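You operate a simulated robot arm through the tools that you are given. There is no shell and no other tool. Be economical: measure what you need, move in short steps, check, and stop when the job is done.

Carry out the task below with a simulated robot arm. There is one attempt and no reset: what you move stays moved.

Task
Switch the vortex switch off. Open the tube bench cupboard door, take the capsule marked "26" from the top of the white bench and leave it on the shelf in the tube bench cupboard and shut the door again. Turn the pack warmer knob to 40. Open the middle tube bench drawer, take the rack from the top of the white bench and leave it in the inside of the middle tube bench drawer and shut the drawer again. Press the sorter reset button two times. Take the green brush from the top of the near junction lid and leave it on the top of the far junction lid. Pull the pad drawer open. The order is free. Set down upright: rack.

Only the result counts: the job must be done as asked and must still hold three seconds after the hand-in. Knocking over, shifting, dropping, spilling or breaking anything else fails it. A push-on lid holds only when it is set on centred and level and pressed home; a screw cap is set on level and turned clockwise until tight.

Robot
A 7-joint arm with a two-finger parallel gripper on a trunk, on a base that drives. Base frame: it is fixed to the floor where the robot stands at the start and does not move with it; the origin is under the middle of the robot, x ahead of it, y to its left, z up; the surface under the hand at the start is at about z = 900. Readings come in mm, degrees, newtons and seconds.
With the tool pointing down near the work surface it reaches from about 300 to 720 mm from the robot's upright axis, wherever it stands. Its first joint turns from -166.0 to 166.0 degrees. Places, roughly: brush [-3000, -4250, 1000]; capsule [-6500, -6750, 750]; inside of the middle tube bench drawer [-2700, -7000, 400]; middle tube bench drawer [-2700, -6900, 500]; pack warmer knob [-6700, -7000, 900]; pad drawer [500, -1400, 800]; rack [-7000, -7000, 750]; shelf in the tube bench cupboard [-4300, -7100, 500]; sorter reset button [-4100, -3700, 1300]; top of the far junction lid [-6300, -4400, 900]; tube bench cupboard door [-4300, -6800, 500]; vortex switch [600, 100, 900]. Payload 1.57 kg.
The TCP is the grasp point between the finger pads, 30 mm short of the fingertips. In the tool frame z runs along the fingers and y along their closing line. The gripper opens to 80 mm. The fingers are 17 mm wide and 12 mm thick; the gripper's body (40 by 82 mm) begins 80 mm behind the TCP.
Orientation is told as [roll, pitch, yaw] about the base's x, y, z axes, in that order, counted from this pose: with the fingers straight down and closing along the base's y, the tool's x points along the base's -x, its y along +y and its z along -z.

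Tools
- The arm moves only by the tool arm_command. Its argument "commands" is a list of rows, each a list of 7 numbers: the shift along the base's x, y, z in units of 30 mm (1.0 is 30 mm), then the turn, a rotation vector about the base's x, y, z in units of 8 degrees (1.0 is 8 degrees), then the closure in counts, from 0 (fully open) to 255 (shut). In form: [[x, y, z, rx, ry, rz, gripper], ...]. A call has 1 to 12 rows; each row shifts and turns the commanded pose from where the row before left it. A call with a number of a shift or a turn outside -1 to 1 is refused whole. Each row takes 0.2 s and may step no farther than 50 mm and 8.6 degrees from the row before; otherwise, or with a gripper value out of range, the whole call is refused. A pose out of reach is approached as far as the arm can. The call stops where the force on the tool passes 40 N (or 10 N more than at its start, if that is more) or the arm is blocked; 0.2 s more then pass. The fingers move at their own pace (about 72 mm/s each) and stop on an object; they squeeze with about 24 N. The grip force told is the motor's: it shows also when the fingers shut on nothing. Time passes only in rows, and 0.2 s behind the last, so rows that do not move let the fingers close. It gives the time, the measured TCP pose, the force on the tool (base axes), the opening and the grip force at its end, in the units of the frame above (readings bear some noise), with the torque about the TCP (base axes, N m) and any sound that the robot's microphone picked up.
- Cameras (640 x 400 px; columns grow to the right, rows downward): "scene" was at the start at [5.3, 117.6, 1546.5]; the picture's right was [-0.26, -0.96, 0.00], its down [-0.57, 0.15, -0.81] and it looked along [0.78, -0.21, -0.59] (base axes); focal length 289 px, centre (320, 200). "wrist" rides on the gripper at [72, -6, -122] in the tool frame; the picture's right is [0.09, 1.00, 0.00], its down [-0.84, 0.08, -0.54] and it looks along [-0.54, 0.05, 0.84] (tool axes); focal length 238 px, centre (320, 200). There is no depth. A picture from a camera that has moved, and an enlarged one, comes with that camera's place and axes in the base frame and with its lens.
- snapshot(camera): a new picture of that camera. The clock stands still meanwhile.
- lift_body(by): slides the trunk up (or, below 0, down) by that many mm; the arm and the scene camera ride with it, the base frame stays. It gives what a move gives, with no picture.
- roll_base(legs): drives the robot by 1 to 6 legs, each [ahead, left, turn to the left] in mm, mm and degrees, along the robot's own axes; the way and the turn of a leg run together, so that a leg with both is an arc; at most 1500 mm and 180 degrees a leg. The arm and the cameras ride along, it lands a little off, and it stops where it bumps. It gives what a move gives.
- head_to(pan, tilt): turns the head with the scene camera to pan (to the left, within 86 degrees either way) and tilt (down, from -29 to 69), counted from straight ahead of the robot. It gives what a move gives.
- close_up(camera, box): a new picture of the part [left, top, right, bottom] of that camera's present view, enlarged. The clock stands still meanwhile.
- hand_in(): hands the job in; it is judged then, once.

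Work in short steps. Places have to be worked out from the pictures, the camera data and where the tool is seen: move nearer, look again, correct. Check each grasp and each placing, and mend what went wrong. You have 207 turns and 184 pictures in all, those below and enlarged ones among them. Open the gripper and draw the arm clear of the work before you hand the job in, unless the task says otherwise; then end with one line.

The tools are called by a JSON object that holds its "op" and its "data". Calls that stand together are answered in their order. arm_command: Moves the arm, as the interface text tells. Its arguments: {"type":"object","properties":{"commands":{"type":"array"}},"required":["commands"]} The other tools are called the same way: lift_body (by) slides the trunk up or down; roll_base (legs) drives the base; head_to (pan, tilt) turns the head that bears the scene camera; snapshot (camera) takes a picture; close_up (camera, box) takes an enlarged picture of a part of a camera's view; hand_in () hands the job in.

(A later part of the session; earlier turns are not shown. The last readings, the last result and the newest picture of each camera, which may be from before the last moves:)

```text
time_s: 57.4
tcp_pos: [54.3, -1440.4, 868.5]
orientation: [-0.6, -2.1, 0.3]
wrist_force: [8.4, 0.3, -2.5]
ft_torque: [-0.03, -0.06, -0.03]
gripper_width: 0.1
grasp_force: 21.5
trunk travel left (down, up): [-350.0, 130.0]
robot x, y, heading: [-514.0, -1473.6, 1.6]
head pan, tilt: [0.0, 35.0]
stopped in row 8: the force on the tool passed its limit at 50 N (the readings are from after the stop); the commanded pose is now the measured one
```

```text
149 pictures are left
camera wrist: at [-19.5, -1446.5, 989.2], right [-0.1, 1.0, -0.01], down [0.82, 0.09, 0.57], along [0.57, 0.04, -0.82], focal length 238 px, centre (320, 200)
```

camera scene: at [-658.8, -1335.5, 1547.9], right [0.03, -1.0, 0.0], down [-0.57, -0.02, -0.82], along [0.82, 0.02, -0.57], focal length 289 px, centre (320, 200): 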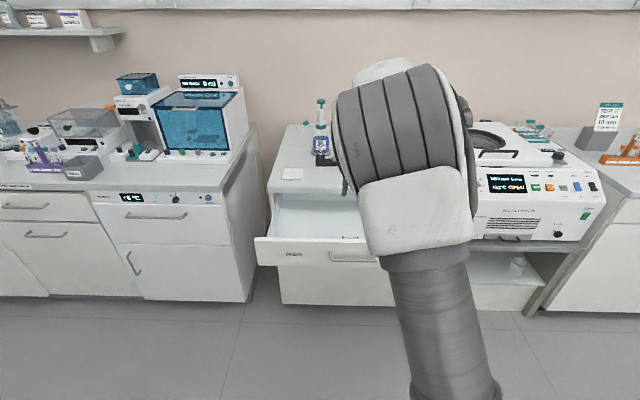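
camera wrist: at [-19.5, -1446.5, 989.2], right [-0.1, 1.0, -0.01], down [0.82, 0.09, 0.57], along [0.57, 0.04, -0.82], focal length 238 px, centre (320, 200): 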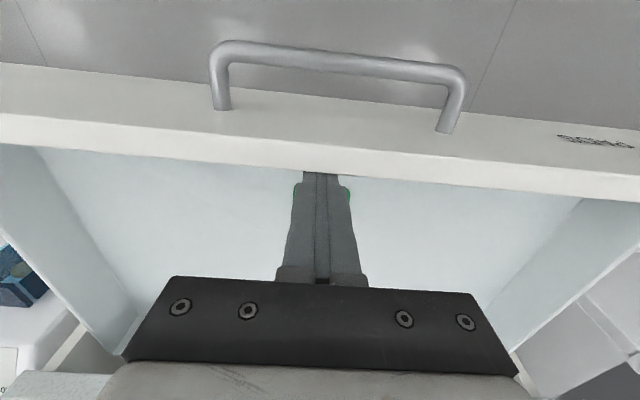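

It now holds against 50 N, so the drawer is at its stop. I lift the hand out and fold it nearer before driving on.

{"op": "arm_command", "data": {"commands": [[0.5, 0, 0.5, 0, 0, 0, 255], [0, 0, 1, 0, 0, 0, 255], [0, 0, 1, 0, 0, 0, 255], [0, 0, 1, 0, 0, 0, 255], [0, 0, 1, 0, 0, 0, 255], [0, 0, 1, 0, 0, 0, 255], [-0.7, 0, 1, 0, 0, 0, 255], [-0.9, 0, 1, 0, 0, 0, 0], [-0.9, 0, 1, 0, 0, 0, 0], [-0.9, 0, 1, 0, 0, 0, 0], [-0.9, 0, 1, 0, 0, 0, 0], [-0.9, 0, 1, 0, 0, 0, 0]]}}

{"op": "snapshot", "data": {"camera": "wrist"}}

{"op": "roll_base", "data": {"legs": [[0, 0, -90]]}}

{"op": "head_to", "data": {"pan": 0, "tilt": 20}}

{"op": "snapshot", "data": {"camera": "scene"}}

{"op": "head_to", "data": {"pan": -40, "tilt": 15}}

{"op": "snapshot", "data": {"camera": "scene"}}

```text
time_s: 60.0
tcp_pos: [-87.1, -1440.6, 1214.0]
orientation: [-0.6, -1.8, 0.2]
wrist_force: [0.5, -0.2, -0.6]
ft_torque: [0.01, 0.0, 0.02]
gripper_width: 79.9
grasp_force: 0.1
trunk travel left (down, up): [-350.0, 130.0]
robot x, y, heading: [-519.6, -1473.5, 1.4]
head pan, tilt: [0.0, 35.0]
```

```text
148 pictures are left
camera wrist: at [-162.8, -1447.0, 1333.2], right [-0.1, 1.0, -0.01], down [0.82, 0.09, 0.57], along [0.57, 0.04, -0.82], focal length 238 px, centre (320, 200)
```

wrist: 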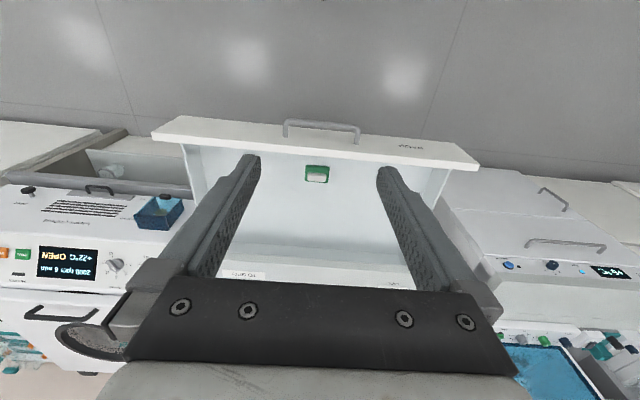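

```text
time_s: 65.6
tcp_pos: [-488.7, -1901.3, 1212.5]
orientation: [-0.6, -1.8, -90.0]
wrist_force: [-0.3, -0.4, 0.7]
ft_torque: [0.01, 0.0, -0.01]
gripper_width: 80.1
grasp_force: 0.1
trunk travel left (down, up): [-350.0, 130.0]
robot x, y, heading: [-514.2, -1473.5, -88.6]
head pan, tilt: [0.0, 35.0]
```

```text
time_s: 66.3
tcp_pos: [-486.8, -1901.5, 1214.2]
orientation: [-0.6, -1.7, -90.0]
wrist_force: [-0.2, -0.5, 0.0]
ft_torque: [-0.01, 0.0, 0.01]
gripper_width: 80.0
grasp_force: 0.2
trunk travel left (down, up): [-350.0, 130.0]
robot x, y, heading: [-512.9, -1472.7, -88.5]
head pan, tilt: [0.0, 20.0]
```

```text
147 pictures are left
camera scene: at [-375.3, -1481.6, 1571.6], right [-1.0, -0.02, 0.0], down [-0.01, 0.34, -0.94], along [0.02, -0.94, -0.34], focal length 289 px, centre (320, 200)
```

scene: 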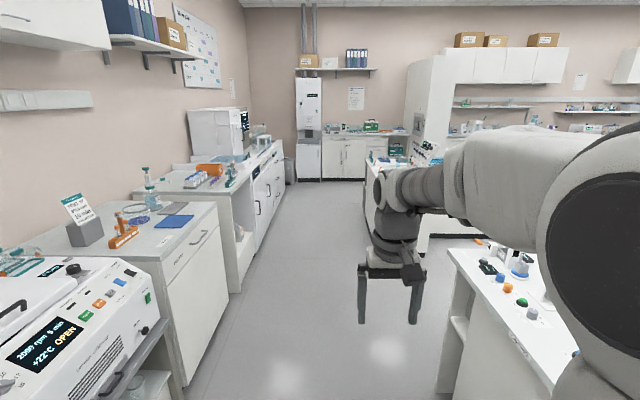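

```text
time_s: 67.4
tcp_pos: [-487.9, -1900.9, 1213.3]
orientation: [-0.6, -1.7, -89.9]
wrist_force: [0.2, 0.0, 0.4]
ft_torque: [0.02, 0.01, 0.04]
gripper_width: 79.6
grasp_force: 0.2
trunk travel left (down, up): [-350.0, 130.0]
robot x, y, heading: [-517.0, -1467.8, -88.6]
head pan, tilt: [-40.0, 15.0]
```

```text
146 pictures are left
camera scene: at [-435.8, -1461.4, 1579.8], right [-0.78, 0.62, 0.0], down [0.16, 0.2, -0.97], along [-0.6, -0.75, -0.26], focal length 289 px, centre (320, 200)
```

scene: 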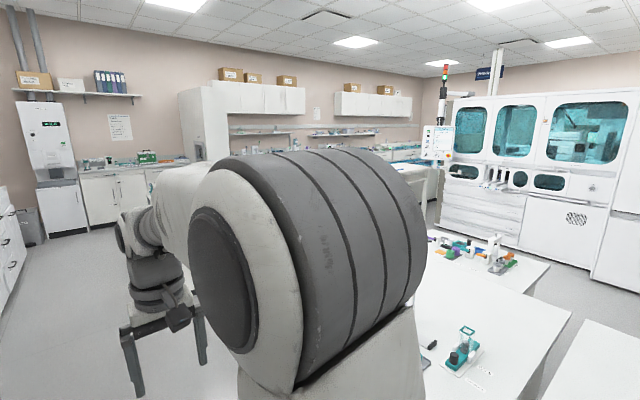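

The aisle leads past the island's end near y = -2700. I drive to y ≈ -3400 and turn to look along -x.

{"op": "roll_base", "data": {"legs": [[1000, 0, 0], [950, 0, 0], [0, 0, -90]]}}

{"op": "head_to", "data": {"pan": 0, "tilt": 20}}

{"op": "snapshot", "data": {"camera": "scene"}}

{"op": "head_to", "data": {"pan": 45, "tilt": 20}}

{"op": "snapshot", "data": {"camera": "scene"}}

```text
time_s: 85.5
tcp_pos: [-927.7, -3429.9, 1212.3]
orientation: [-0.6, -1.8, 178.3]
wrist_force: [0.5, 0.2, -0.3]
ft_torque: [0.03, -0.02, 0.0]
gripper_width: 80.1
grasp_force: 0.1
trunk travel left (down, up): [-350.0, 130.0]
robot x, y, heading: [-501.7, -3416.1, 179.6]
head pan, tilt: [-40.0, 15.0]
```

```text
time_s: 86.6
tcp_pos: [-929.3, -3430.6, 1213.2]
orientation: [-0.6, -1.8, 178.2]
wrist_force: [1.0, 0.5, -0.3]
ft_torque: [0.03, 0.01, 0.01]
gripper_width: 79.8
grasp_force: 0.0
trunk travel left (down, up): [-350.0, 130.0]
robot x, y, heading: [-499.3, -3413.2, 179.8]
head pan, tilt: [0.0, 20.0]
```

```text
145 pictures are left
camera scene: at [-512.3, -3553.0, 1571.7], right [0.01, 1.0, 0.0], down [0.34, 0.0, -0.94], along [-0.94, 0.01, -0.34], focal length 289 px, centre (320, 200)
```

scene: 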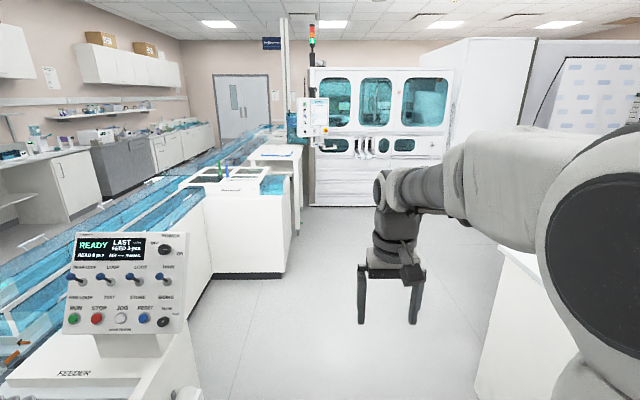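

```text
time_s: 87.7
tcp_pos: [-928.1, -3429.7, 1213.4]
orientation: [-0.6, -1.8, 178.3]
wrist_force: [-1.2, 0.7, 0.3]
ft_torque: [-0.02, -0.01, -0.02]
gripper_width: 80.0
grasp_force: 0.1
trunk travel left (down, up): [-350.0, 130.0]
robot x, y, heading: [-499.7, -3412.2, 179.7]
head pan, tilt: [45.0, 20.0]
```

```text
144 pictures are left
camera scene: at [-485.6, -3619.1, 1571.7], right [-0.7, 0.71, 0.0], down [0.24, 0.24, -0.94], along [-0.67, -0.66, -0.34], focal length 289 px, centre (320, 200)
```

scene: 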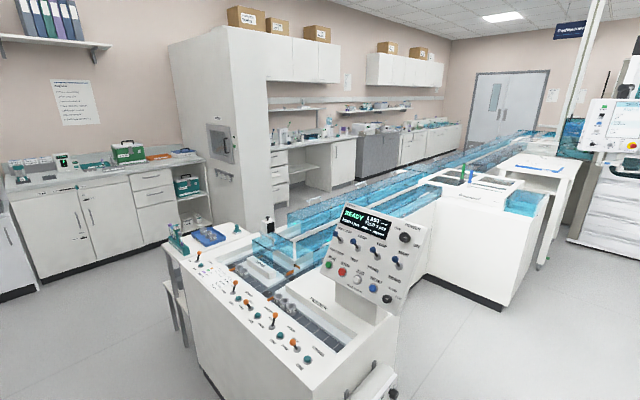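

The lane runs along -x; the first junction block stands around x = -2850..-3300 with its front near y = -3880. I drive in front of it and turn to face it.

{"op": "roll_base", "data": {"legs": [[1250, 0, 0], [1230, 0, 0], [0, 0, 90]]}}

{"op": "head_to", "data": {"pan": 0, "tilt": 30}}

{"op": "snapshot", "data": {"camera": "scene"}}

{"op": "snapshot", "data": {"camera": "wrist"}}

```text
time_s: 109.4
tcp_pos: [-3000.3, -3822.1, 1213.0]
orientation: [-0.6, -1.8, -91.2]
wrist_force: [0.5, 0.3, -0.2]
ft_torque: [0.02, -0.01, -0.04]
gripper_width: 80.1
grasp_force: 0.1
trunk travel left (down, up): [-350.0, 130.0]
robot x, y, heading: [-3018.1, -3396.8, -89.8]
head pan, tilt: [45.0, 20.0]
```

```text
time_s: 110.5
tcp_pos: [-3002.0, -3821.9, 1213.6]
orientation: [-0.6, -1.8, -91.1]
wrist_force: [-0.6, 0.0, 0.4]
ft_torque: [0.01, -0.01, -0.03]
gripper_width: 80.1
grasp_force: 0.1
trunk travel left (down, up): [-350.0, 130.0]
robot x, y, heading: [-3019.9, -3394.5, -89.7]
head pan, tilt: [0.0, 30.0]
```

```text
143 pictures are left
camera scene: at [-2880.1, -3402.7, 1555.7], right [-1.0, 0.0, 0.0], down [0.0, 0.5, -0.87], along [0.0, -0.87, -0.5], focal length 289 px, centre (320, 200)
```

scene: 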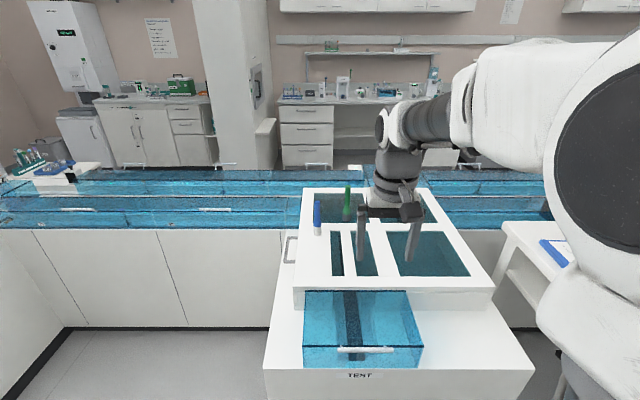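

```text
142 pictures are left
camera wrist: at [-3003.7, -3747.1, 1332.9], right [1.0, 0.07, -0.01], down [0.07, -0.82, 0.57], along [0.03, -0.57, -0.82], focal length 238 px, centre (320, 200)
```

wrist: 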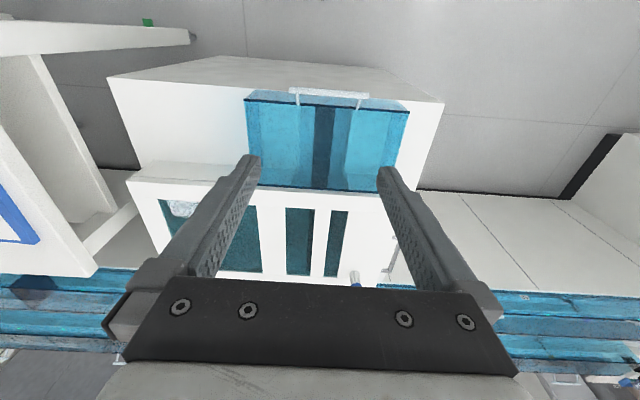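

A blue and a green upright thing stand on the junction lid; I enlarge them.

{"op": "close_up", "data": {"camera": "scene", "box": [290, 170, 390, 250]}}

```text
5.00 times, centred on (340, 210) of scene
camera zoom: at [-2880.1, -3402.7, 1555.7], right [-1.0, 0.0, 0.0], down [0.0, 0.5, -0.87], along [0.0, -0.87, -0.5], focal length 1444 px, centre (220, 150)
```

zoom: 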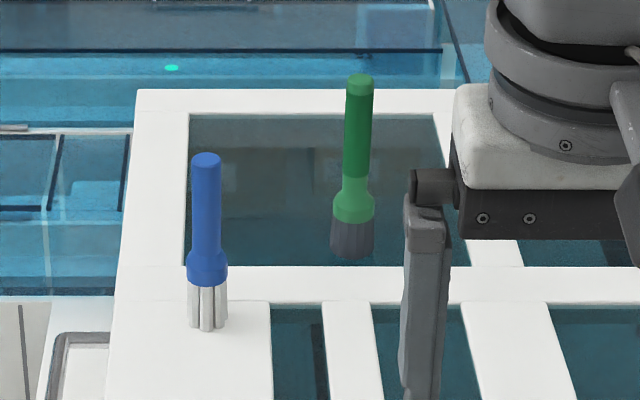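

The green brush stands upright, base near [-2975, -4260, 985], top near z = 1120. I drive 180 mm closer and bring the open hand toward it.

{"op": "roll_base", "data": {"legs": [[180, 0, 0]]}}

{"op": "arm_command", "data": {"commands": [[0.2, -0.9, 0, 0.1, 0, 0, 0], [0.2, -0.9, 0, 0.1, 0, 0, 0], [0.2, -0.9, 0, 0, 0, 0, 0], [0.2, -0.9, 0, 0, 0, 0, 0], [0, -0.9, 0, 0, 0, 0, 0]]}}

{"op": "snapshot", "data": {"camera": "wrist"}}

{"op": "close_up", "data": {"camera": "scene", "box": [270, 150, 470, 300]}}

```text
time_s: 112.0
tcp_pos: [-3000.4, -3951.5, 1211.8]
orientation: [-0.6, -1.7, -91.2]
wrist_force: [-0.2, -0.4, 0.0]
ft_torque: [0.02, -0.02, 0.01]
gripper_width: 79.9
grasp_force: 0.0
trunk travel left (down, up): [-350.0, 130.0]
robot x, y, heading: [-3023.1, -3522.1, -89.9]
head pan, tilt: [0.0, 30.0]
stopped in leg 1: the robot was blocked; the commanded pose is now the measured one
```

```text
time_s: 113.2
tcp_pos: [-2975.1, -4085.8, 1212.0]
orientation: [-0.5, 0.1, -91.3]
wrist_force: [0.3, 0.2, 0.4]
ft_torque: [0.03, 0.05, 0.04]
gripper_width: 80.0
grasp_force: 0.1
trunk travel left (down, up): [-350.0, 130.0]
robot x, y, heading: [-3020.6, -3520.4, -89.8]
head pan, tilt: [0.0, 30.0]
```

```text
140 pictures are left
camera wrist: at [-2978.2, -4014.1, 1335.4], right [1.0, 0.07, -0.01], down [0.07, -0.84, 0.54], along [0.03, -0.54, -0.84], focal length 238 px, centre (320, 200)
```

wrist: 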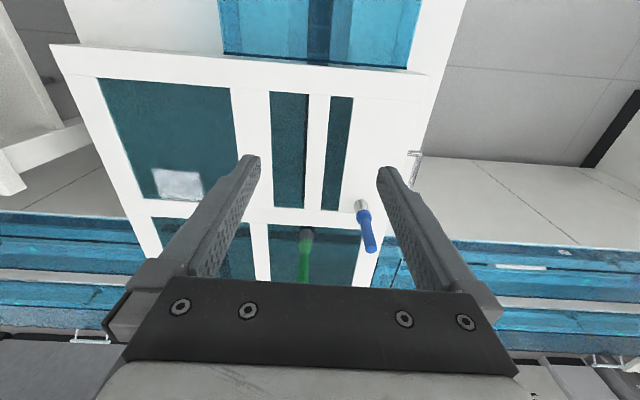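

```text
2.67 times, centred on (370, 225) of scene
camera zoom: at [-2879.9, -3531.3, 1555.6], right [-1.0, 0.0, 0.0], down [0.0, 0.5, -0.87], along [0.0, -0.87, -0.5], focal length 770 px, centre (187, 133)
```

zoom: 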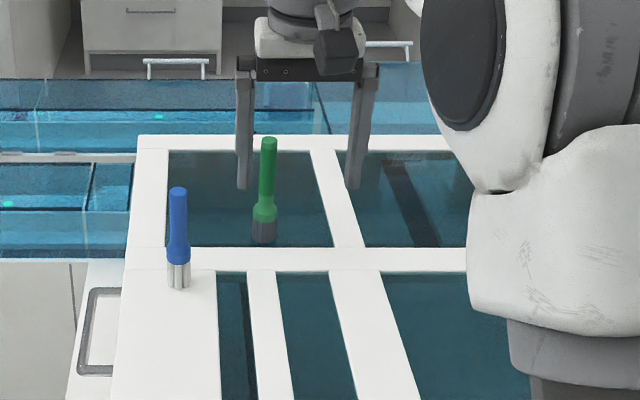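

Triangulating with both cameras, the brush actually stands at about [-2989, -4400], base z ≈ 885, and the base is blocked at y = -3522 by the block. I'll work from the block's +x side instead: retract, go around, and face -x.

{"op": "arm_command", "data": {"commands": [[0, 0.9, 0, 0, 0, 0, 0], [0, 0.9, 0, 0, 0, 0, 0], [0, 0.9, 0, 0, 0, 0, 0], [0, 0.9, 0, 0, 0, 0, 0], [0, 0.9, 0, 0, 0, 0, 0]]}}

{"op": "roll_base", "data": {"legs": [[-150, 0, 0], [0, 620, 0], [0, 0, -90], [0, 650, 0]]}}

{"op": "head_to", "data": {"pan": 20, "tilt": 40}}

{"op": "snapshot", "data": {"camera": "scene"}}

{"op": "snapshot", "data": {"camera": "wrist"}}

```text
time_s: 114.4
tcp_pos: [-2976.8, -3949.9, 1210.7]
orientation: [-0.5, 0.0, -91.2]
wrist_force: [0.6, -0.1, 0.1]
ft_torque: [0.02, -0.01, -0.02]
gripper_width: 80.1
grasp_force: 0.1
trunk travel left (down, up): [-350.0, 130.0]
robot x, y, heading: [-3022.6, -3521.3, -89.8]
head pan, tilt: [0.0, 30.0]
```

```text
time_s: 129.2
tcp_pos: [-2837.7, -3791.6, 1211.5]
orientation: [-0.5, 0.0, 177.2]
wrist_force: [0.1, -0.4, 0.9]
ft_torque: [0.0, -0.01, 0.0]
gripper_width: 80.0
grasp_force: 0.0
trunk travel left (down, up): [-350.0, 130.0]
robot x, y, heading: [-2406.5, -3760.1, 178.7]
head pan, tilt: [0.0, 30.0]
stopped in leg 4: the robot was blocked; the commanded pose is now the measured one
```

```text
time_s: 130.0
tcp_pos: [-2837.6, -3790.7, 1211.7]
orientation: [-0.6, -0.1, 177.2]
wrist_force: [-0.3, -0.1, -0.5]
ft_torque: [-0.01, 0.01, -0.01]
gripper_width: 80.1
grasp_force: 0.0
trunk travel left (down, up): [-350.0, 130.0]
robot x, y, heading: [-2409.6, -3755.7, 178.5]
head pan, tilt: [20.0, 40.0]
```

```text
138 pictures are left
camera scene: at [-2411.1, -3927.4, 1540.3], right [-0.32, 0.95, 0.0], down [0.61, 0.2, -0.77], along [-0.73, -0.24, -0.64], focal length 289 px, centre (320, 200)
```

scene: 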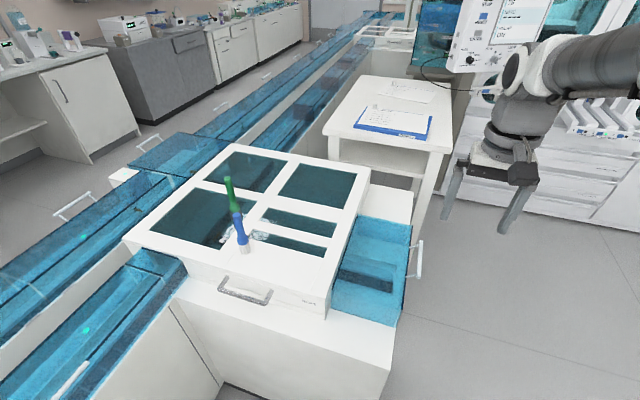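

```text
137 pictures are left
camera wrist: at [-2763.7, -3789.5, 1333.3], right [0.04, -1.0, -0.01], down [-0.84, -0.04, 0.54], along [-0.54, -0.01, -0.84], focal length 238 px, centre (320, 200)
```

wrist: 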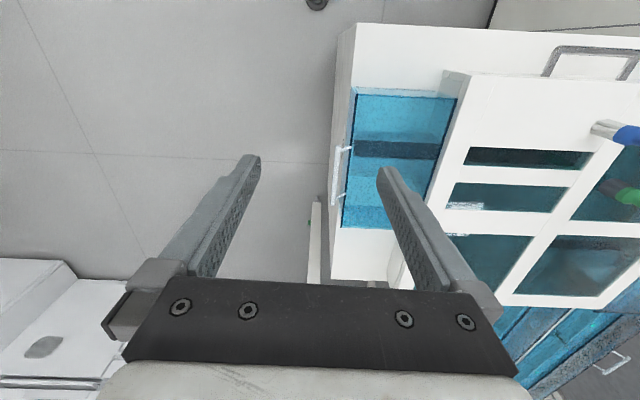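

The conveyor blocks here too, and the blue tool stands between me and the brush on this side. From the +y front the line is clear, so I return there and reach with a tilted-forward tool.

{"op": "roll_base", "data": {"legs": [[0, -400, 0], [640, 0, 0], [0, 0, 91], [180, 0, 0]]}}

{"op": "head_to", "data": {"pan": 0, "tilt": 32}}

{"op": "snapshot", "data": {"camera": "scene"}}

```text
time_s: 144.4
tcp_pos: [-2988.4, -3936.3, 1210.8]
orientation: [-0.5, -0.1, -92.0]
wrist_force: [0.3, -0.2, 1.0]
ft_torque: [0.01, 0.02, -0.02]
gripper_width: 80.3
grasp_force: 0.1
trunk travel left (down, up): [-350.0, 130.0]
robot x, y, heading: [-3025.3, -3507.4, -91.0]
head pan, tilt: [20.0, 40.0]
```

```text
time_s: 145.2
tcp_pos: [-2988.6, -3937.2, 1211.0]
orientation: [-0.6, -0.1, -92.2]
wrist_force: [-0.3, 0.2, -0.4]
ft_torque: [0.04, 0.01, 0.01]
gripper_width: 80.1
grasp_force: 0.0
trunk travel left (down, up): [-350.0, 130.0]
robot x, y, heading: [-3029.1, -3504.2, -90.6]
head pan, tilt: [0.0, 32.0]
```

```text
136 pictures are left
camera scene: at [-2884.6, -3518.6, 1552.5], right [-1.0, 0.01, 0.0], down [0.01, 0.53, -0.85], along [-0.01, -0.85, -0.53], focal length 289 px, centre (320, 200)
```

scene: 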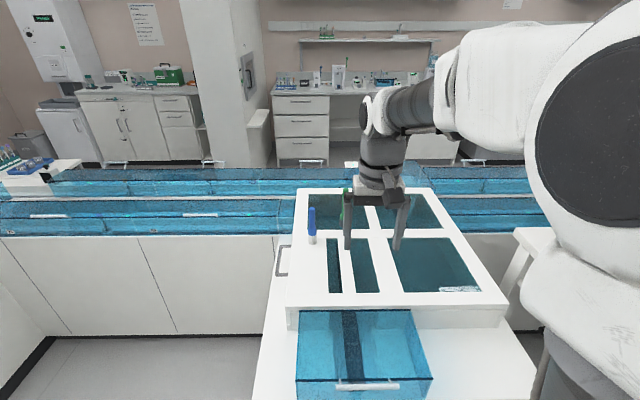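

I tilt the tool forward about 56° and reach towards the brush, stopping short of it.

{"op": "arm_command", "data": {"commands": [[0, -0.85, -0.3, -1, 0, 0, 0], [0, -0.85, -0.3, -1, 0, 0, 0], [0, -0.85, -0.3, -1, 0, 0, 0], [0, -0.85, -0.3, -1, 0, 0, 0], [0, -0.85, -0.3, -1, 0, 0, 0], [0, -0.85, -0.3, -1, 0, 0, 0], [0, -0.85, -0.3, -1, 0, 0, 0], [0, -0.85, -0.3, 0, 0, 0, 0], [0, -0.85, -0.3, 0, 0, 0, 0], [0, -0.85, -0.3, 0, 0, 0, 0], [0, -0.85, -0.3, 0, 0, 0, 0]]}}

{"op": "snapshot", "data": {"camera": "wrist"}}

{"op": "snapshot", "data": {"camera": "scene"}}

```text
time_s: 147.6
tcp_pos: [-2988.2, -4217.2, 1111.9]
orientation: [2.5, -56.0, -93.8]
wrist_force: [-1.0, -0.3, 0.5]
ft_torque: [-0.02, 0.01, 0.01]
gripper_width: 79.8
grasp_force: 0.1
trunk travel left (down, up): [-350.0, 130.0]
robot x, y, heading: [-3026.8, -3508.1, -90.9]
head pan, tilt: [0.0, 32.0]
```

```text
135 pictures are left
camera wrist: at [-2990.1, -4077.0, 1120.2], right [1.0, 0.02, -0.05], down [0.05, -0.02, 1.0], along [0.02, -1.0, -0.02], focal length 238 px, centre (320, 200)
```

wrist: 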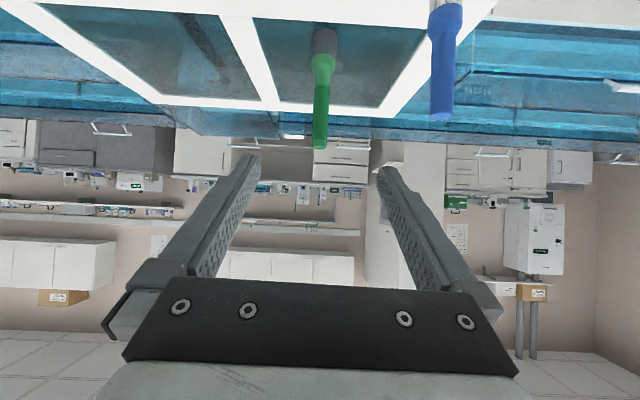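

```text
134 pictures are left
camera scene: at [-2884.7, -3518.6, 1552.5], right [-1.0, 0.01, 0.0], down [0.01, 0.53, -0.85], along [-0.01, -0.85, -0.53], focal length 289 px, centre (320, 200)
```

scene: 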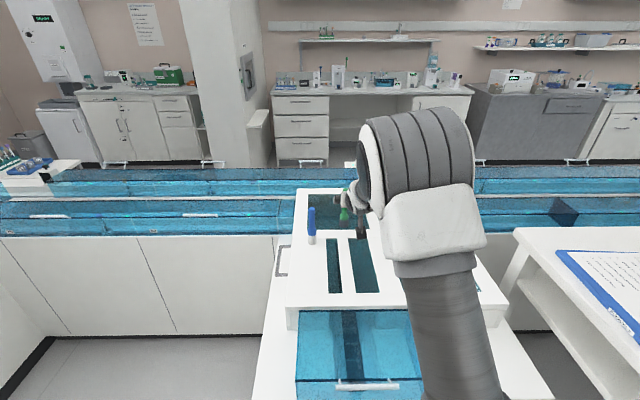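

The brush is centred between the fingers: axis at [-2990, -4393], top z ≈ 1040. I advance along the tool direction.

{"op": "arm_command", "data": {"commands": [[0, -0.838, -0.51, 0, 0, 0, 0], [0, -0.838, -0.51, 0, 0, 0, 0], [0, -0.838, -0.51, 0, 0, 0, 0], [0, -0.838, -0.51, 0, 0, 0, 0], [0, -0.838, -0.51, 0, 0, 0, 0], [0, -0.838, -0.51, 0, 0, 0, 0]]}}

{"op": "snapshot", "data": {"camera": "wrist"}}

```text
time_s: 149.0
tcp_pos: [-2989.0, -4368.0, 1019.4]
orientation: [2.4, -56.0, -93.8]
wrist_force: [-0.1, 0.1, 0.7]
ft_torque: [0.03, 0.03, -0.02]
gripper_width: 79.9
grasp_force: 0.0
trunk travel left (down, up): [-350.0, 130.0]
robot x, y, heading: [-3020.5, -3511.5, -90.8]
head pan, tilt: [0.0, 32.0]
```

```text
133 pictures are left
camera wrist: at [-2990.5, -4227.7, 1028.7], right [1.0, 0.02, -0.05], down [0.05, -0.02, 1.0], along [0.02, -1.0, -0.02], focal length 238 px, centre (320, 200)
```

wrist: 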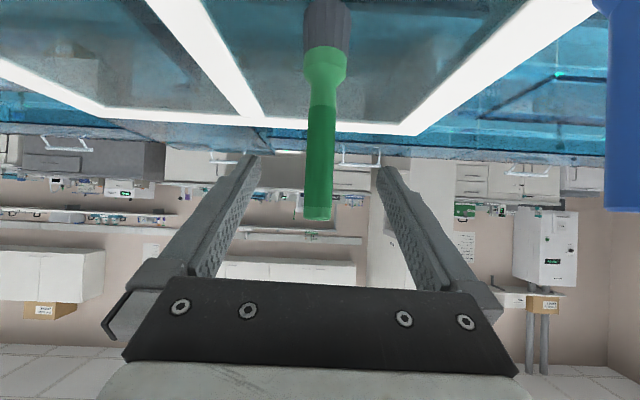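

The handle is between the fingers; a last short advance, then close.

{"op": "arm_command", "data": {"commands": [[0, -0.8, -0.5, 0, 0, 0, 0], [0, 0, 0, 0, 0, 0, 150], [0, 0, 0, 0, 0, 0, 255], [0, 0, 0, 0, 0, 0, 255], [0, 0, 0, 0, 0, 0, 255]]}}

{"op": "snapshot", "data": {"camera": "wrist"}}

```text
time_s: 150.2
tcp_pos: [-2989.2, -4392.1, 1004.2]
orientation: [2.6, -56.0, -93.8]
wrist_force: [0.0, 0.5, 0.3]
ft_torque: [0.03, 0.03, -0.02]
gripper_width: 20.9
grasp_force: 24.2
trunk travel left (down, up): [-350.0, 130.0]
robot x, y, heading: [-3023.0, -3506.6, -91.2]
head pan, tilt: [0.0, 32.0]
```

```text
132 pictures are left
camera wrist: at [-2990.2, -4252.2, 1013.8], right [1.0, 0.02, -0.05], down [0.05, -0.02, 1.0], along [0.02, -1.0, -0.02], focal length 238 px, centre (320, 200)
```

wrist: 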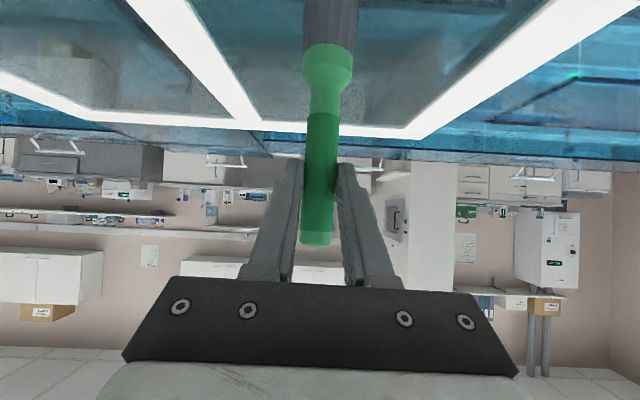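

The brush is held (20.9 mm). I lift it straight and draw back.

{"op": "arm_command", "data": {"commands": [[0, 0, 0.7, 0, 0, 0, 255], [0, 0, 0.9, 0, 0, 0, 255], [0, 0, 0.9, 0, 0, 0, 255], [0, 0, 0.9, 0, 0, 0, 255], [0, 0.6, 0.8, 0, 0, 0, 255], [0, 0.9, 0.6, 0, 0, 0, 255], [0, 0.95, 0.6, 0, 0, 0, 255], [0, 0.95, 0.6, 0, 0, 0, 255], [0, 0.95, 0.5, 0, 0, 0, 255], [0, 0.95, 0, 0, 0, 0, 255], [0, 0.95, 0, 0, 0, 0, 255], [0, 0.95, 0, 0, 0, 0, 255]]}}

{"op": "snapshot", "data": {"camera": "wrist"}}

{"op": "head_to", "data": {"pan": -60, "tilt": 20}}

{"op": "snapshot", "data": {"camera": "scene"}}

```text
time_s: 152.8
tcp_pos: [-2987.6, -4175.3, 1201.1]
orientation: [2.5, -56.1, -93.8]
wrist_force: [-0.1, 0.8, 0.1]
ft_torque: [0.03, 0.01, 0.01]
gripper_width: 20.9
grasp_force: 23.7
trunk travel left (down, up): [-350.0, 130.0]
robot x, y, heading: [-3022.1, -3509.1, -90.8]
head pan, tilt: [0.0, 32.0]
```

```text
131 pictures are left
camera wrist: at [-2989.2, -4034.0, 1208.9], right [1.0, 0.02, -0.05], down [0.05, -0.02, 1.0], along [0.02, -1.0, -0.02], focal length 238 px, centre (320, 200)
```

wrist: 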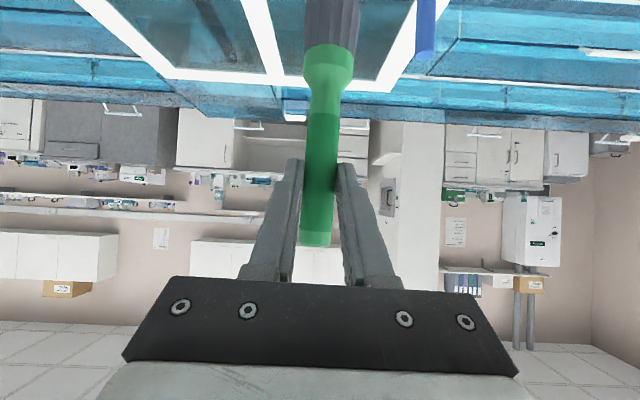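

```text
time_s: 154.1
tcp_pos: [-2987.9, -4175.2, 1200.2]
orientation: [2.5, -55.9, -93.8]
wrist_force: [-0.2, -0.4, 0.2]
ft_torque: [0.01, -0.01, 0.01]
gripper_width: 20.8
grasp_force: 23.7
trunk travel left (down, up): [-350.0, 130.0]
robot x, y, heading: [-3028.2, -3508.0, -91.1]
head pan, tilt: [-60.0, 20.0]
```

```text
130 pictures are left
camera scene: at [-2964.6, -3474.5, 1571.7], right [-0.49, 0.87, 0.0], down [0.3, 0.17, -0.94], along [-0.82, -0.46, -0.34], focal length 289 px, centre (320, 200)
```

scene: 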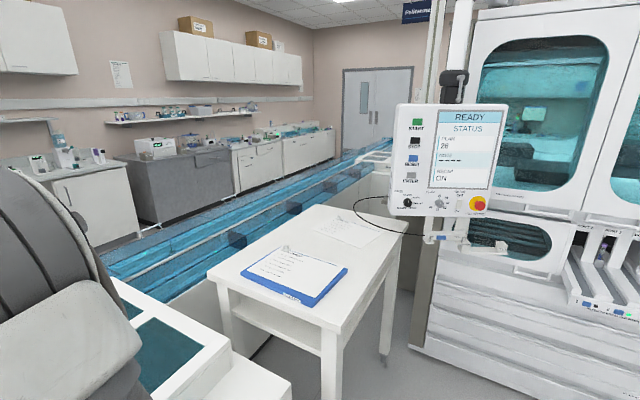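

The sorter's control panel is in view; I enlarge it.

{"op": "close_up", "data": {"camera": "scene", "box": [380, 95, 500, 250]}}

{"op": "close_up", "data": {"camera": "scene", "box": [300, 110, 420, 210]}}

```text
2.58 times, centred on (440, 172) of scene
camera zoom: at [-2964.6, -3474.5, 1571.7], right [-0.49, 0.87, 0.0], down [0.3, 0.17, -0.94], along [-0.82, -0.46, -0.34], focal length 746 px, centre (10, 271)
```

zoom: 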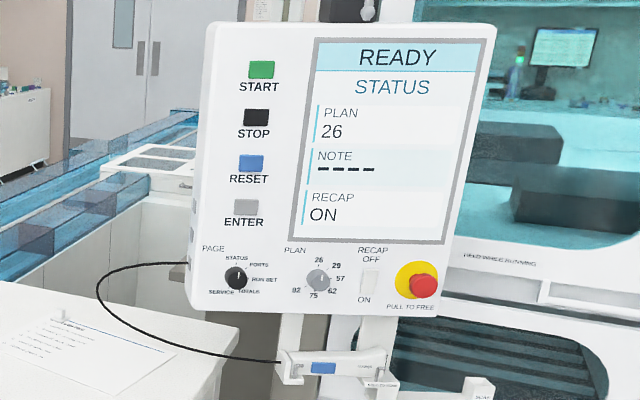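

```text
4.00 times, centred on (360, 160) of scene
camera zoom: at [-2964.6, -3474.5, 1571.7], right [-0.49, 0.87, 0.0], down [0.3, 0.17, -0.94], along [-0.82, -0.46, -0.34], focal length 1156 px, centre (160, 360)
```

zoom: 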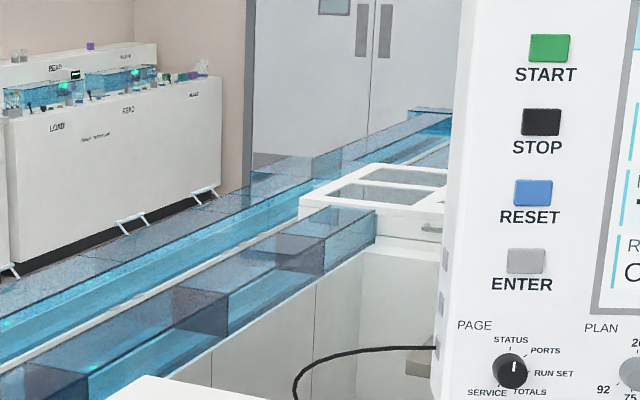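

RESET is the blue button; I'll press it last with an empty hand. Now I carry the brush round the feeder end to the wall-side corridor.

{"op": "arm_command", "data": {"commands": [[0, 0.9, 0, 0, 0, 0, 255], [0, 0.9, 0, 0, 0, 0, 255], [0, 0.9, 0, 0, 0, 0, 255]]}}

{"op": "roll_base", "data": {"legs": [[-170, 0, 0], [0, 0, 91], [1260, 0, 0], [1240, 0, 0], [0, 0, -90]]}}

{"op": "head_to", "data": {"pan": 0, "tilt": 25}}

{"op": "snapshot", "data": {"camera": "scene"}}

```text
time_s: 154.9
tcp_pos: [-2988.6, -4094.1, 1201.7]
orientation: [2.4, -56.1, -93.9]
wrist_force: [0.6, -0.5, -1.0]
ft_torque: [0.03, 0.04, 0.02]
gripper_width: 21.0
grasp_force: 24.0
trunk travel left (down, up): [-350.0, 130.0]
robot x, y, heading: [-3024.8, -3509.0, -91.0]
head pan, tilt: [-60.0, 20.0]
```

```text
time_s: 182.9
tcp_pos: [-480.5, -3893.2, 1200.3]
orientation: [2.5, -55.9, -92.3]
wrist_force: [-0.5, 0.0, -0.5]
ft_torque: [0.03, 0.0, 0.0]
gripper_width: 21.0
grasp_force: 23.8
trunk travel left (down, up): [-350.0, 130.0]
robot x, y, heading: [-531.9, -3312.9, -89.7]
head pan, tilt: [-60.0, 20.0]
```

```text
time_s: 184.2
tcp_pos: [-481.2, -3893.9, 1201.5]
orientation: [2.5, -56.0, -92.4]
wrist_force: [0.9, 0.6, -0.3]
ft_torque: [0.03, -0.01, 0.01]
gripper_width: 20.7
grasp_force: 24.0
trunk travel left (down, up): [-350.0, 130.0]
robot x, y, heading: [-533.9, -3309.6, -89.7]
head pan, tilt: [0.0, 25.0]
```

```text
127 pictures are left
camera scene: at [-391.0, -3317.7, 1563.6], right [-1.0, -0.01, 0.0], down [0.0, 0.42, -0.91], along [0.01, -0.91, -0.42], focal length 289 px, centre (320, 200)
```

scene: 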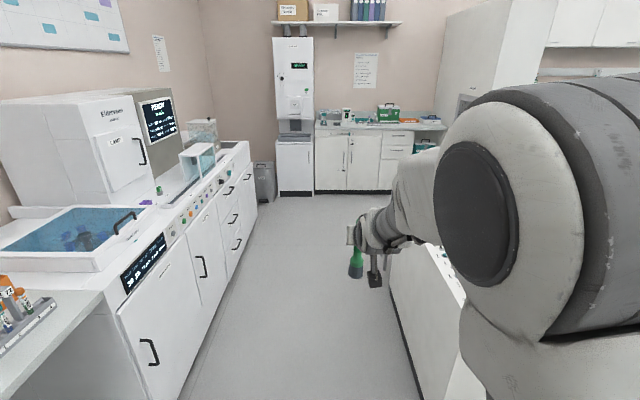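

The feeder's edge is near x = -840, so I shift left to the aisle's middle, drive past it and turn down the wall-side corridor.

{"op": "roll_base", "data": {"legs": [[0, 260, 0], [1250, 0, 0], [1150, 0, 0], [0, 0, -90]]}}

{"op": "head_to", "data": {"pan": 0, "tilt": 22}}

{"op": "snapshot", "data": {"camera": "scene"}}

```text
time_s: 207.2
tcp_pos: [-866.7, -5728.9, 1201.5]
orientation: [2.5, -56.0, 176.5]
wrist_force: [-0.4, -0.1, -0.2]
ft_torque: [-0.02, 0.01, -0.03]
gripper_width: 20.9
grasp_force: 23.8
trunk travel left (down, up): [-350.0, 130.0]
robot x, y, heading: [-279.1, -5688.7, 179.4]
head pan, tilt: [0.0, 25.0]
```

```text
time_s: 207.8
tcp_pos: [-865.5, -5729.3, 1201.1]
orientation: [2.5, -56.0, 176.5]
wrist_force: [0.5, -0.3, -0.5]
ft_torque: [0.05, -0.02, 0.03]
gripper_width: 20.9
grasp_force: 23.9
trunk travel left (down, up): [-350.0, 130.0]
robot x, y, heading: [-280.7, -5689.7, 179.6]
head pan, tilt: [0.0, 22.0]
```

```text
126 pictures are left
camera scene: at [-292.7, -5828.7, 1568.4], right [0.01, 1.0, 0.0], down [0.37, 0.0, -0.93], along [-0.93, 0.01, -0.37], focal length 289 px, centre (320, 200)
```

scene: 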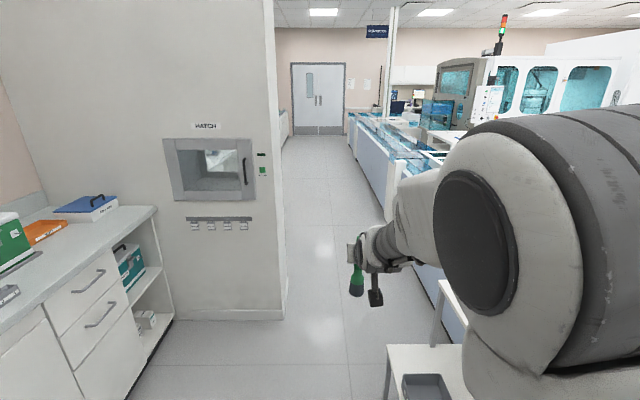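

There is a small table on the right and a hatch wall corner on the left; I shift left a little and look at the gap more carefully.

{"op": "roll_base", "data": {"legs": [[0, 200, 0], [150, 0, 0]]}}

{"op": "head_to", "data": {"pan": -15, "tilt": 45}}

{"op": "snapshot", "data": {"camera": "scene"}}

{"op": "head_to", "data": {"pan": 15, "tilt": 30}}

{"op": "snapshot", "data": {"camera": "scene"}}

```text
time_s: 211.2
tcp_pos: [-1014.7, -5928.6, 1201.0]
orientation: [2.5, -56.1, 176.6]
wrist_force: [0.4, -0.8, -0.8]
ft_torque: [-0.03, -0.01, -0.02]
gripper_width: 21.0
grasp_force: 24.0
trunk travel left (down, up): [-350.0, 130.0]
robot x, y, heading: [-430.6, -5887.2, 179.4]
head pan, tilt: [0.0, 22.0]
```

```text
time_s: 212.1
tcp_pos: [-1015.0, -5928.2, 1200.8]
orientation: [2.5, -55.9, 176.5]
wrist_force: [-1.0, -0.8, -1.0]
ft_torque: [-0.03, -0.04, 0.02]
gripper_width: 20.5
grasp_force: 23.7
trunk travel left (down, up): [-350.0, 130.0]
robot x, y, heading: [-430.0, -5886.4, 179.5]
head pan, tilt: [-15.0, 45.0]
```

```text
125 pictures are left
camera scene: at [-427.5, -6006.2, 1533.1], right [0.27, 0.96, 0.0], down [0.68, -0.19, -0.71], along [-0.68, 0.19, -0.71], focal length 289 px, centre (320, 200)
```

scene: 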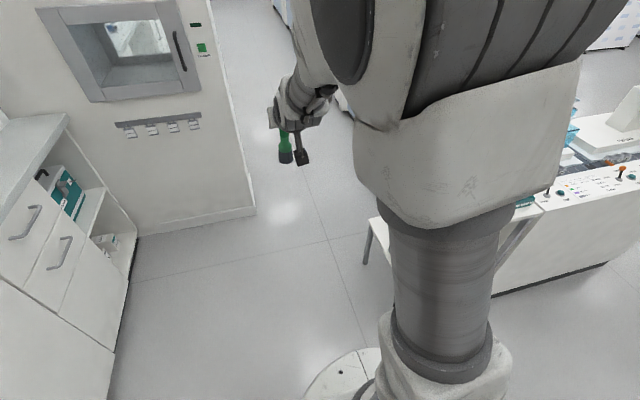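

```text
time_s: 213.0
tcp_pos: [-1015.6, -5928.8, 1200.9]
orientation: [2.5, -56.0, 176.6]
wrist_force: [0.0, 0.2, -0.7]
ft_torque: [0.0, -0.01, -0.03]
gripper_width: 20.9
grasp_force: 24.0
trunk travel left (down, up): [-350.0, 130.0]
robot x, y, heading: [-431.7, -5888.9, 179.7]
head pan, tilt: [15.0, 30.0]
```

```text
124 pictures are left
camera scene: at [-436.6, -6050.4, 1555.6], right [-0.25, 0.97, 0.0], down [0.48, 0.13, -0.87], along [-0.84, -0.22, -0.5], focal length 289 px, centre (320, 200)
```

scene: 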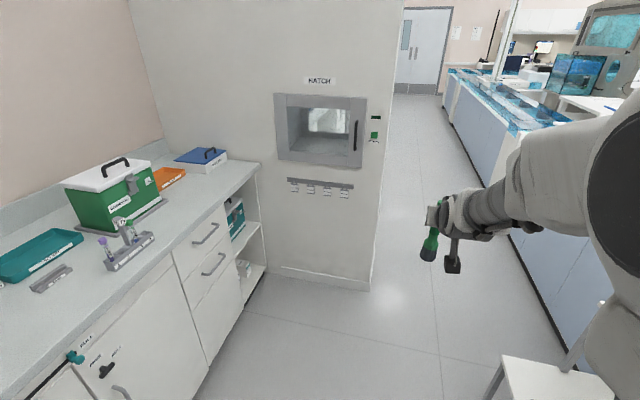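

The gap between the table corner (~[-1290, -5500]) and the hatch corner (~[-1906, -6077]) is about 840 mm; I thread through it in short legs.

{"op": "roll_base", "data": {"legs": [[1000, -20, 0], [320, -190, 0], [1300, -50, 0], [1000, 0, 0]]}}

{"op": "head_to", "data": {"pan": 0, "tilt": 22}}

{"op": "snapshot", "data": {"camera": "scene"}}

{"op": "head_to", "data": {"pan": -45, "tilt": 25}}

{"op": "snapshot", "data": {"camera": "scene"}}

```text
time_s: 236.9
tcp_pos: [-4638.2, -5549.0, 1200.9]
orientation: [2.5, -56.0, 175.1]
wrist_force: [0.9, 0.0, -0.2]
ft_torque: [0.01, 0.0, 0.0]
gripper_width: 20.8
grasp_force: 23.7
trunk travel left (down, up): [-350.0, 130.0]
robot x, y, heading: [-4048.4, -5528.5, 177.8]
head pan, tilt: [15.0, 30.0]
```

```text
time_s: 237.7
tcp_pos: [-4638.3, -5550.3, 1200.9]
orientation: [2.5, -55.9, 175.2]
wrist_force: [0.1, -0.6, -0.8]
ft_torque: [0.0, 0.01, -0.03]
gripper_width: 20.7
grasp_force: 24.2
trunk travel left (down, up): [-350.0, 130.0]
robot x, y, heading: [-4049.5, -5528.3, 177.9]
head pan, tilt: [0.0, 22.0]
```

```text
123 pictures are left
camera scene: at [-4068.6, -5663.6, 1568.4], right [0.03, 1.0, 0.0], down [0.37, -0.01, -0.93], along [-0.93, 0.03, -0.38], focal length 289 px, centre (320, 200)
```

scene: 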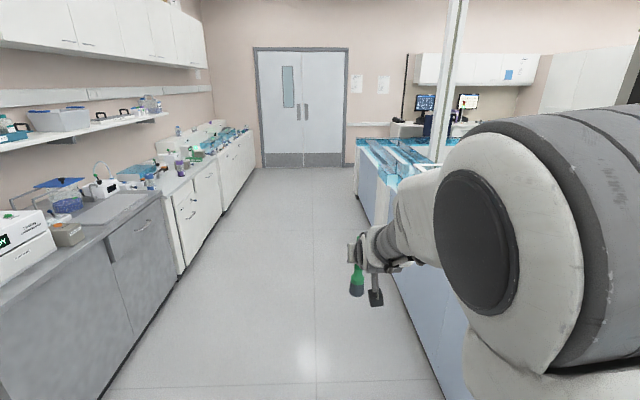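

```text
time_s: 238.8
tcp_pos: [-4638.6, -5549.7, 1200.0]
orientation: [2.4, -55.9, 175.1]
wrist_force: [0.0, 0.1, -1.0]
ft_torque: [-0.03, -0.01, 0.0]
gripper_width: 20.6
grasp_force: 23.9
trunk travel left (down, up): [-350.0, 130.0]
robot x, y, heading: [-4051.8, -5526.4, 177.9]
head pan, tilt: [-45.0, 25.0]
```

```text
122 pictures are left
camera scene: at [-4038.8, -5599.4, 1563.6], right [0.73, 0.68, 0.0], down [0.29, -0.31, -0.91], along [-0.62, 0.66, -0.42], focal length 289 px, centre (320, 200)
```

scene: 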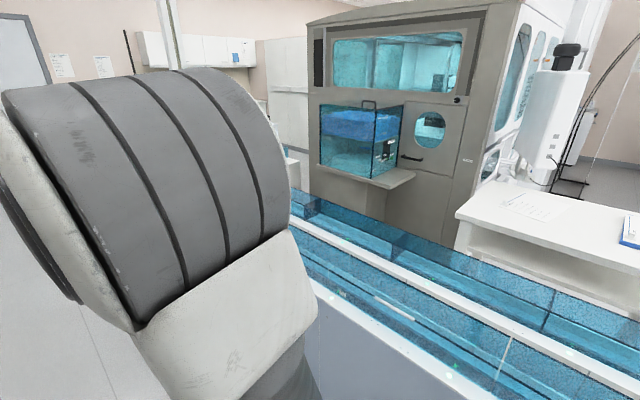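

The corridor continues freely. I drive on to x ≈ -6150 and turn to face the far junction.

{"op": "roll_base", "data": {"legs": [[1100, 0, 2], [1050, 0, 0], [0, 0, -90]]}}

{"op": "head_to", "data": {"pan": 0, "tilt": 32}}

{"op": "snapshot", "data": {"camera": "scene"}}

```text
time_s: 258.4
tcp_pos: [-6265.1, -4904.3, 1201.6]
orientation: [2.5, -56.0, 85.8]
wrist_force: [-0.7, -0.7, -0.8]
ft_torque: [0.0, -0.05, -0.02]
gripper_width: 20.8
grasp_force: 24.0
trunk travel left (down, up): [-350.0, 130.0]
robot x, y, heading: [-6232.1, -5487.7, 88.8]
head pan, tilt: [-45.0, 25.0]
```

```text
time_s: 259.6
tcp_pos: [-6264.1, -4902.1, 1201.3]
orientation: [2.6, -56.0, 85.9]
wrist_force: [-0.5, -0.1, 0.1]
ft_torque: [-0.01, 0.01, 0.0]
gripper_width: 20.7
grasp_force: 23.9
trunk travel left (down, up): [-350.0, 130.0]
robot x, y, heading: [-6234.4, -5491.1, 88.7]
head pan, tilt: [0.0, 32.0]
```

```text
121 pictures are left
camera scene: at [-6372.1, -5476.1, 1552.5], right [1.0, -0.02, 0.0], down [-0.01, -0.53, -0.85], along [0.02, 0.85, -0.53], focal length 289 px, centre (320, 200)
```

scene: 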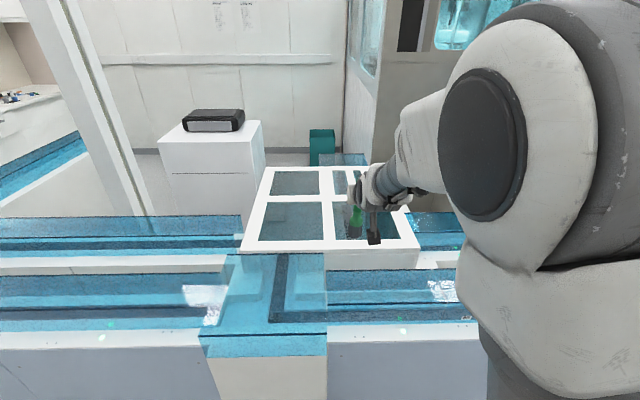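

The far lid lies at x ≈ -6550..-6050 with its near edge at y ≈ -4700. I move 140 mm closer to place the brush on the lower-right pane near [-6172, -4580].

{"op": "roll_base", "data": {"legs": [[140, 0, 0]]}}

{"op": "arm_command", "data": {"commands": [[0.7, 0.85, 0, 0, 0, 0, 255], [0.7, 0.85, 0, 0, 0, 0, 255], [0.7, 0.85, 0, 0, 0, 0, 255], [0.7, 0.85, -0.3, 0, 0, 0, 255], [0, 0.85, -0.8, 0, 0, 0, 255], [0, 0.85, -0.8, 0, 0, 0, 255]]}}

{"op": "snapshot", "data": {"camera": "scene"}}

{"op": "snapshot", "data": {"camera": "wrist"}}

```text
time_s: 261.1
tcp_pos: [-6265.0, -4766.1, 1201.2]
orientation: [2.5, -56.0, 85.9]
wrist_force: [0.6, 0.4, -1.4]
ft_torque: [-0.01, -0.01, 0.0]
gripper_width: 20.7
grasp_force: 23.4
trunk travel left (down, up): [-350.0, 130.0]
robot x, y, heading: [-6233.1, -5352.8, 88.7]
head pan, tilt: [0.0, 32.0]
```

```text
time_s: 262.5
tcp_pos: [-6181.1, -4611.7, 1142.2]
orientation: [2.5, -56.1, 86.0]
wrist_force: [-0.5, -0.5, -1.2]
ft_torque: [-0.01, 0.0, 0.0]
gripper_width: 20.8
grasp_force: 23.6
trunk travel left (down, up): [-350.0, 130.0]
robot x, y, heading: [-6229.3, -5352.5, 88.8]
head pan, tilt: [0.0, 32.0]
```

```text
120 pictures are left
camera scene: at [-6369.5, -5340.1, 1552.5], right [1.0, -0.02, 0.0], down [-0.01, -0.53, -0.85], along [0.02, 0.85, -0.53], focal length 289 px, centre (320, 200)
```

scene: 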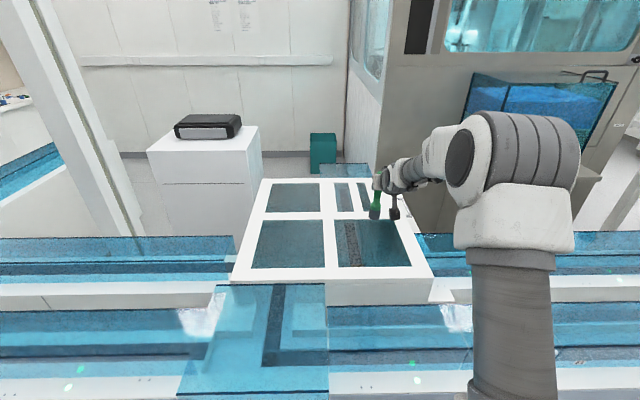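

```text
119 pictures are left
camera wrist: at [-6177.0, -4753.0, 1151.5], right [-1.0, -0.02, -0.05], down [-0.05, 0.02, 1.0], along [-0.02, 1.0, -0.02], focal length 238 px, centre (320, 200)
```

wrist: 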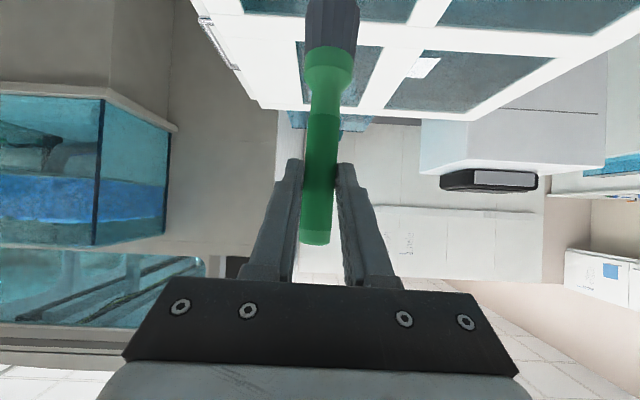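

The brush is over the pane. I go down most of the way, then in small steps until touch.

{"op": "arm_command", "data": {"commands": [[0.2, 0.6, -0.8, 0, 0, 0, 255], [0, 0.5, -0.9, 0, 0, 0, 255], [0, 0, -0.9, 0, 0, 0, 255], [0, 0, -0.9, 0, 0, 0, 255], [0, 0, -0.6, 0, 0, 0, 255]]}}

{"op": "snapshot", "data": {"camera": "wrist"}}

{"op": "close_up", "data": {"camera": "scene", "box": [300, 150, 460, 290]}}

```text
time_s: 263.7
tcp_pos: [-6174.1, -4582.3, 1019.9]
orientation: [2.6, -56.0, 86.0]
wrist_force: [-0.4, 0.5, -0.9]
ft_torque: [0.0, 0.01, -0.01]
gripper_width: 20.6
grasp_force: 24.0
trunk travel left (down, up): [-350.0, 130.0]
robot x, y, heading: [-6232.8, -5352.9, 88.9]
head pan, tilt: [0.0, 32.0]
```

```text
118 pictures are left
camera wrist: at [-6170.1, -4724.6, 1028.5], right [-1.0, -0.02, -0.05], down [-0.05, 0.02, 1.0], along [-0.02, 1.0, -0.02], focal length 238 px, centre (320, 200)
```

wrist: 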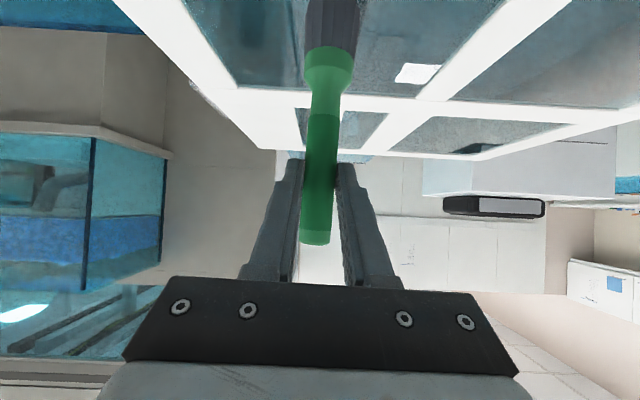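

```text
2.86 times, centred on (380, 220) of scene
camera zoom: at [-6369.4, -5340.1, 1552.5], right [1.0, -0.02, 0.0], down [-0.01, -0.53, -0.85], along [0.02, 0.85, -0.53], focal length 825 px, centre (149, 143)
```

zoom: 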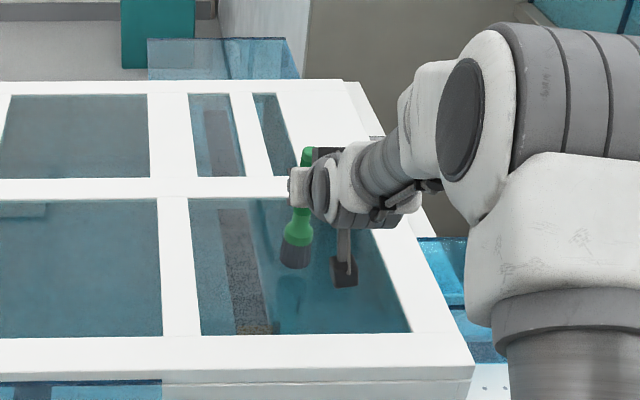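

Over the pane, not yet touching. I step down 3 mm at a time.

{"op": "arm_command", "data": {"commands": [[0, 0, -0.15, 0, 0, 0, 255], [0, 0, -0.12, 0, 0, 0, 255], [0, 0, -0.1, 0, 0, 0, 255], [0, 0, -0.1, 0, 0, 0, 255]]}}

```text
time_s: 264.7
tcp_pos: [-6174.2, -4581.2, 1005.1]
orientation: [2.4, -56.2, 85.9]
wrist_force: [0.6, 0.6, -1.2]
ft_torque: [-0.01, 0.03, 0.01]
gripper_width: 20.9
grasp_force: 23.3
trunk travel left (down, up): [-350.0, 130.0]
robot x, y, heading: [-6228.8, -5352.0, 88.8]
head pan, tilt: [0.0, 32.0]
```

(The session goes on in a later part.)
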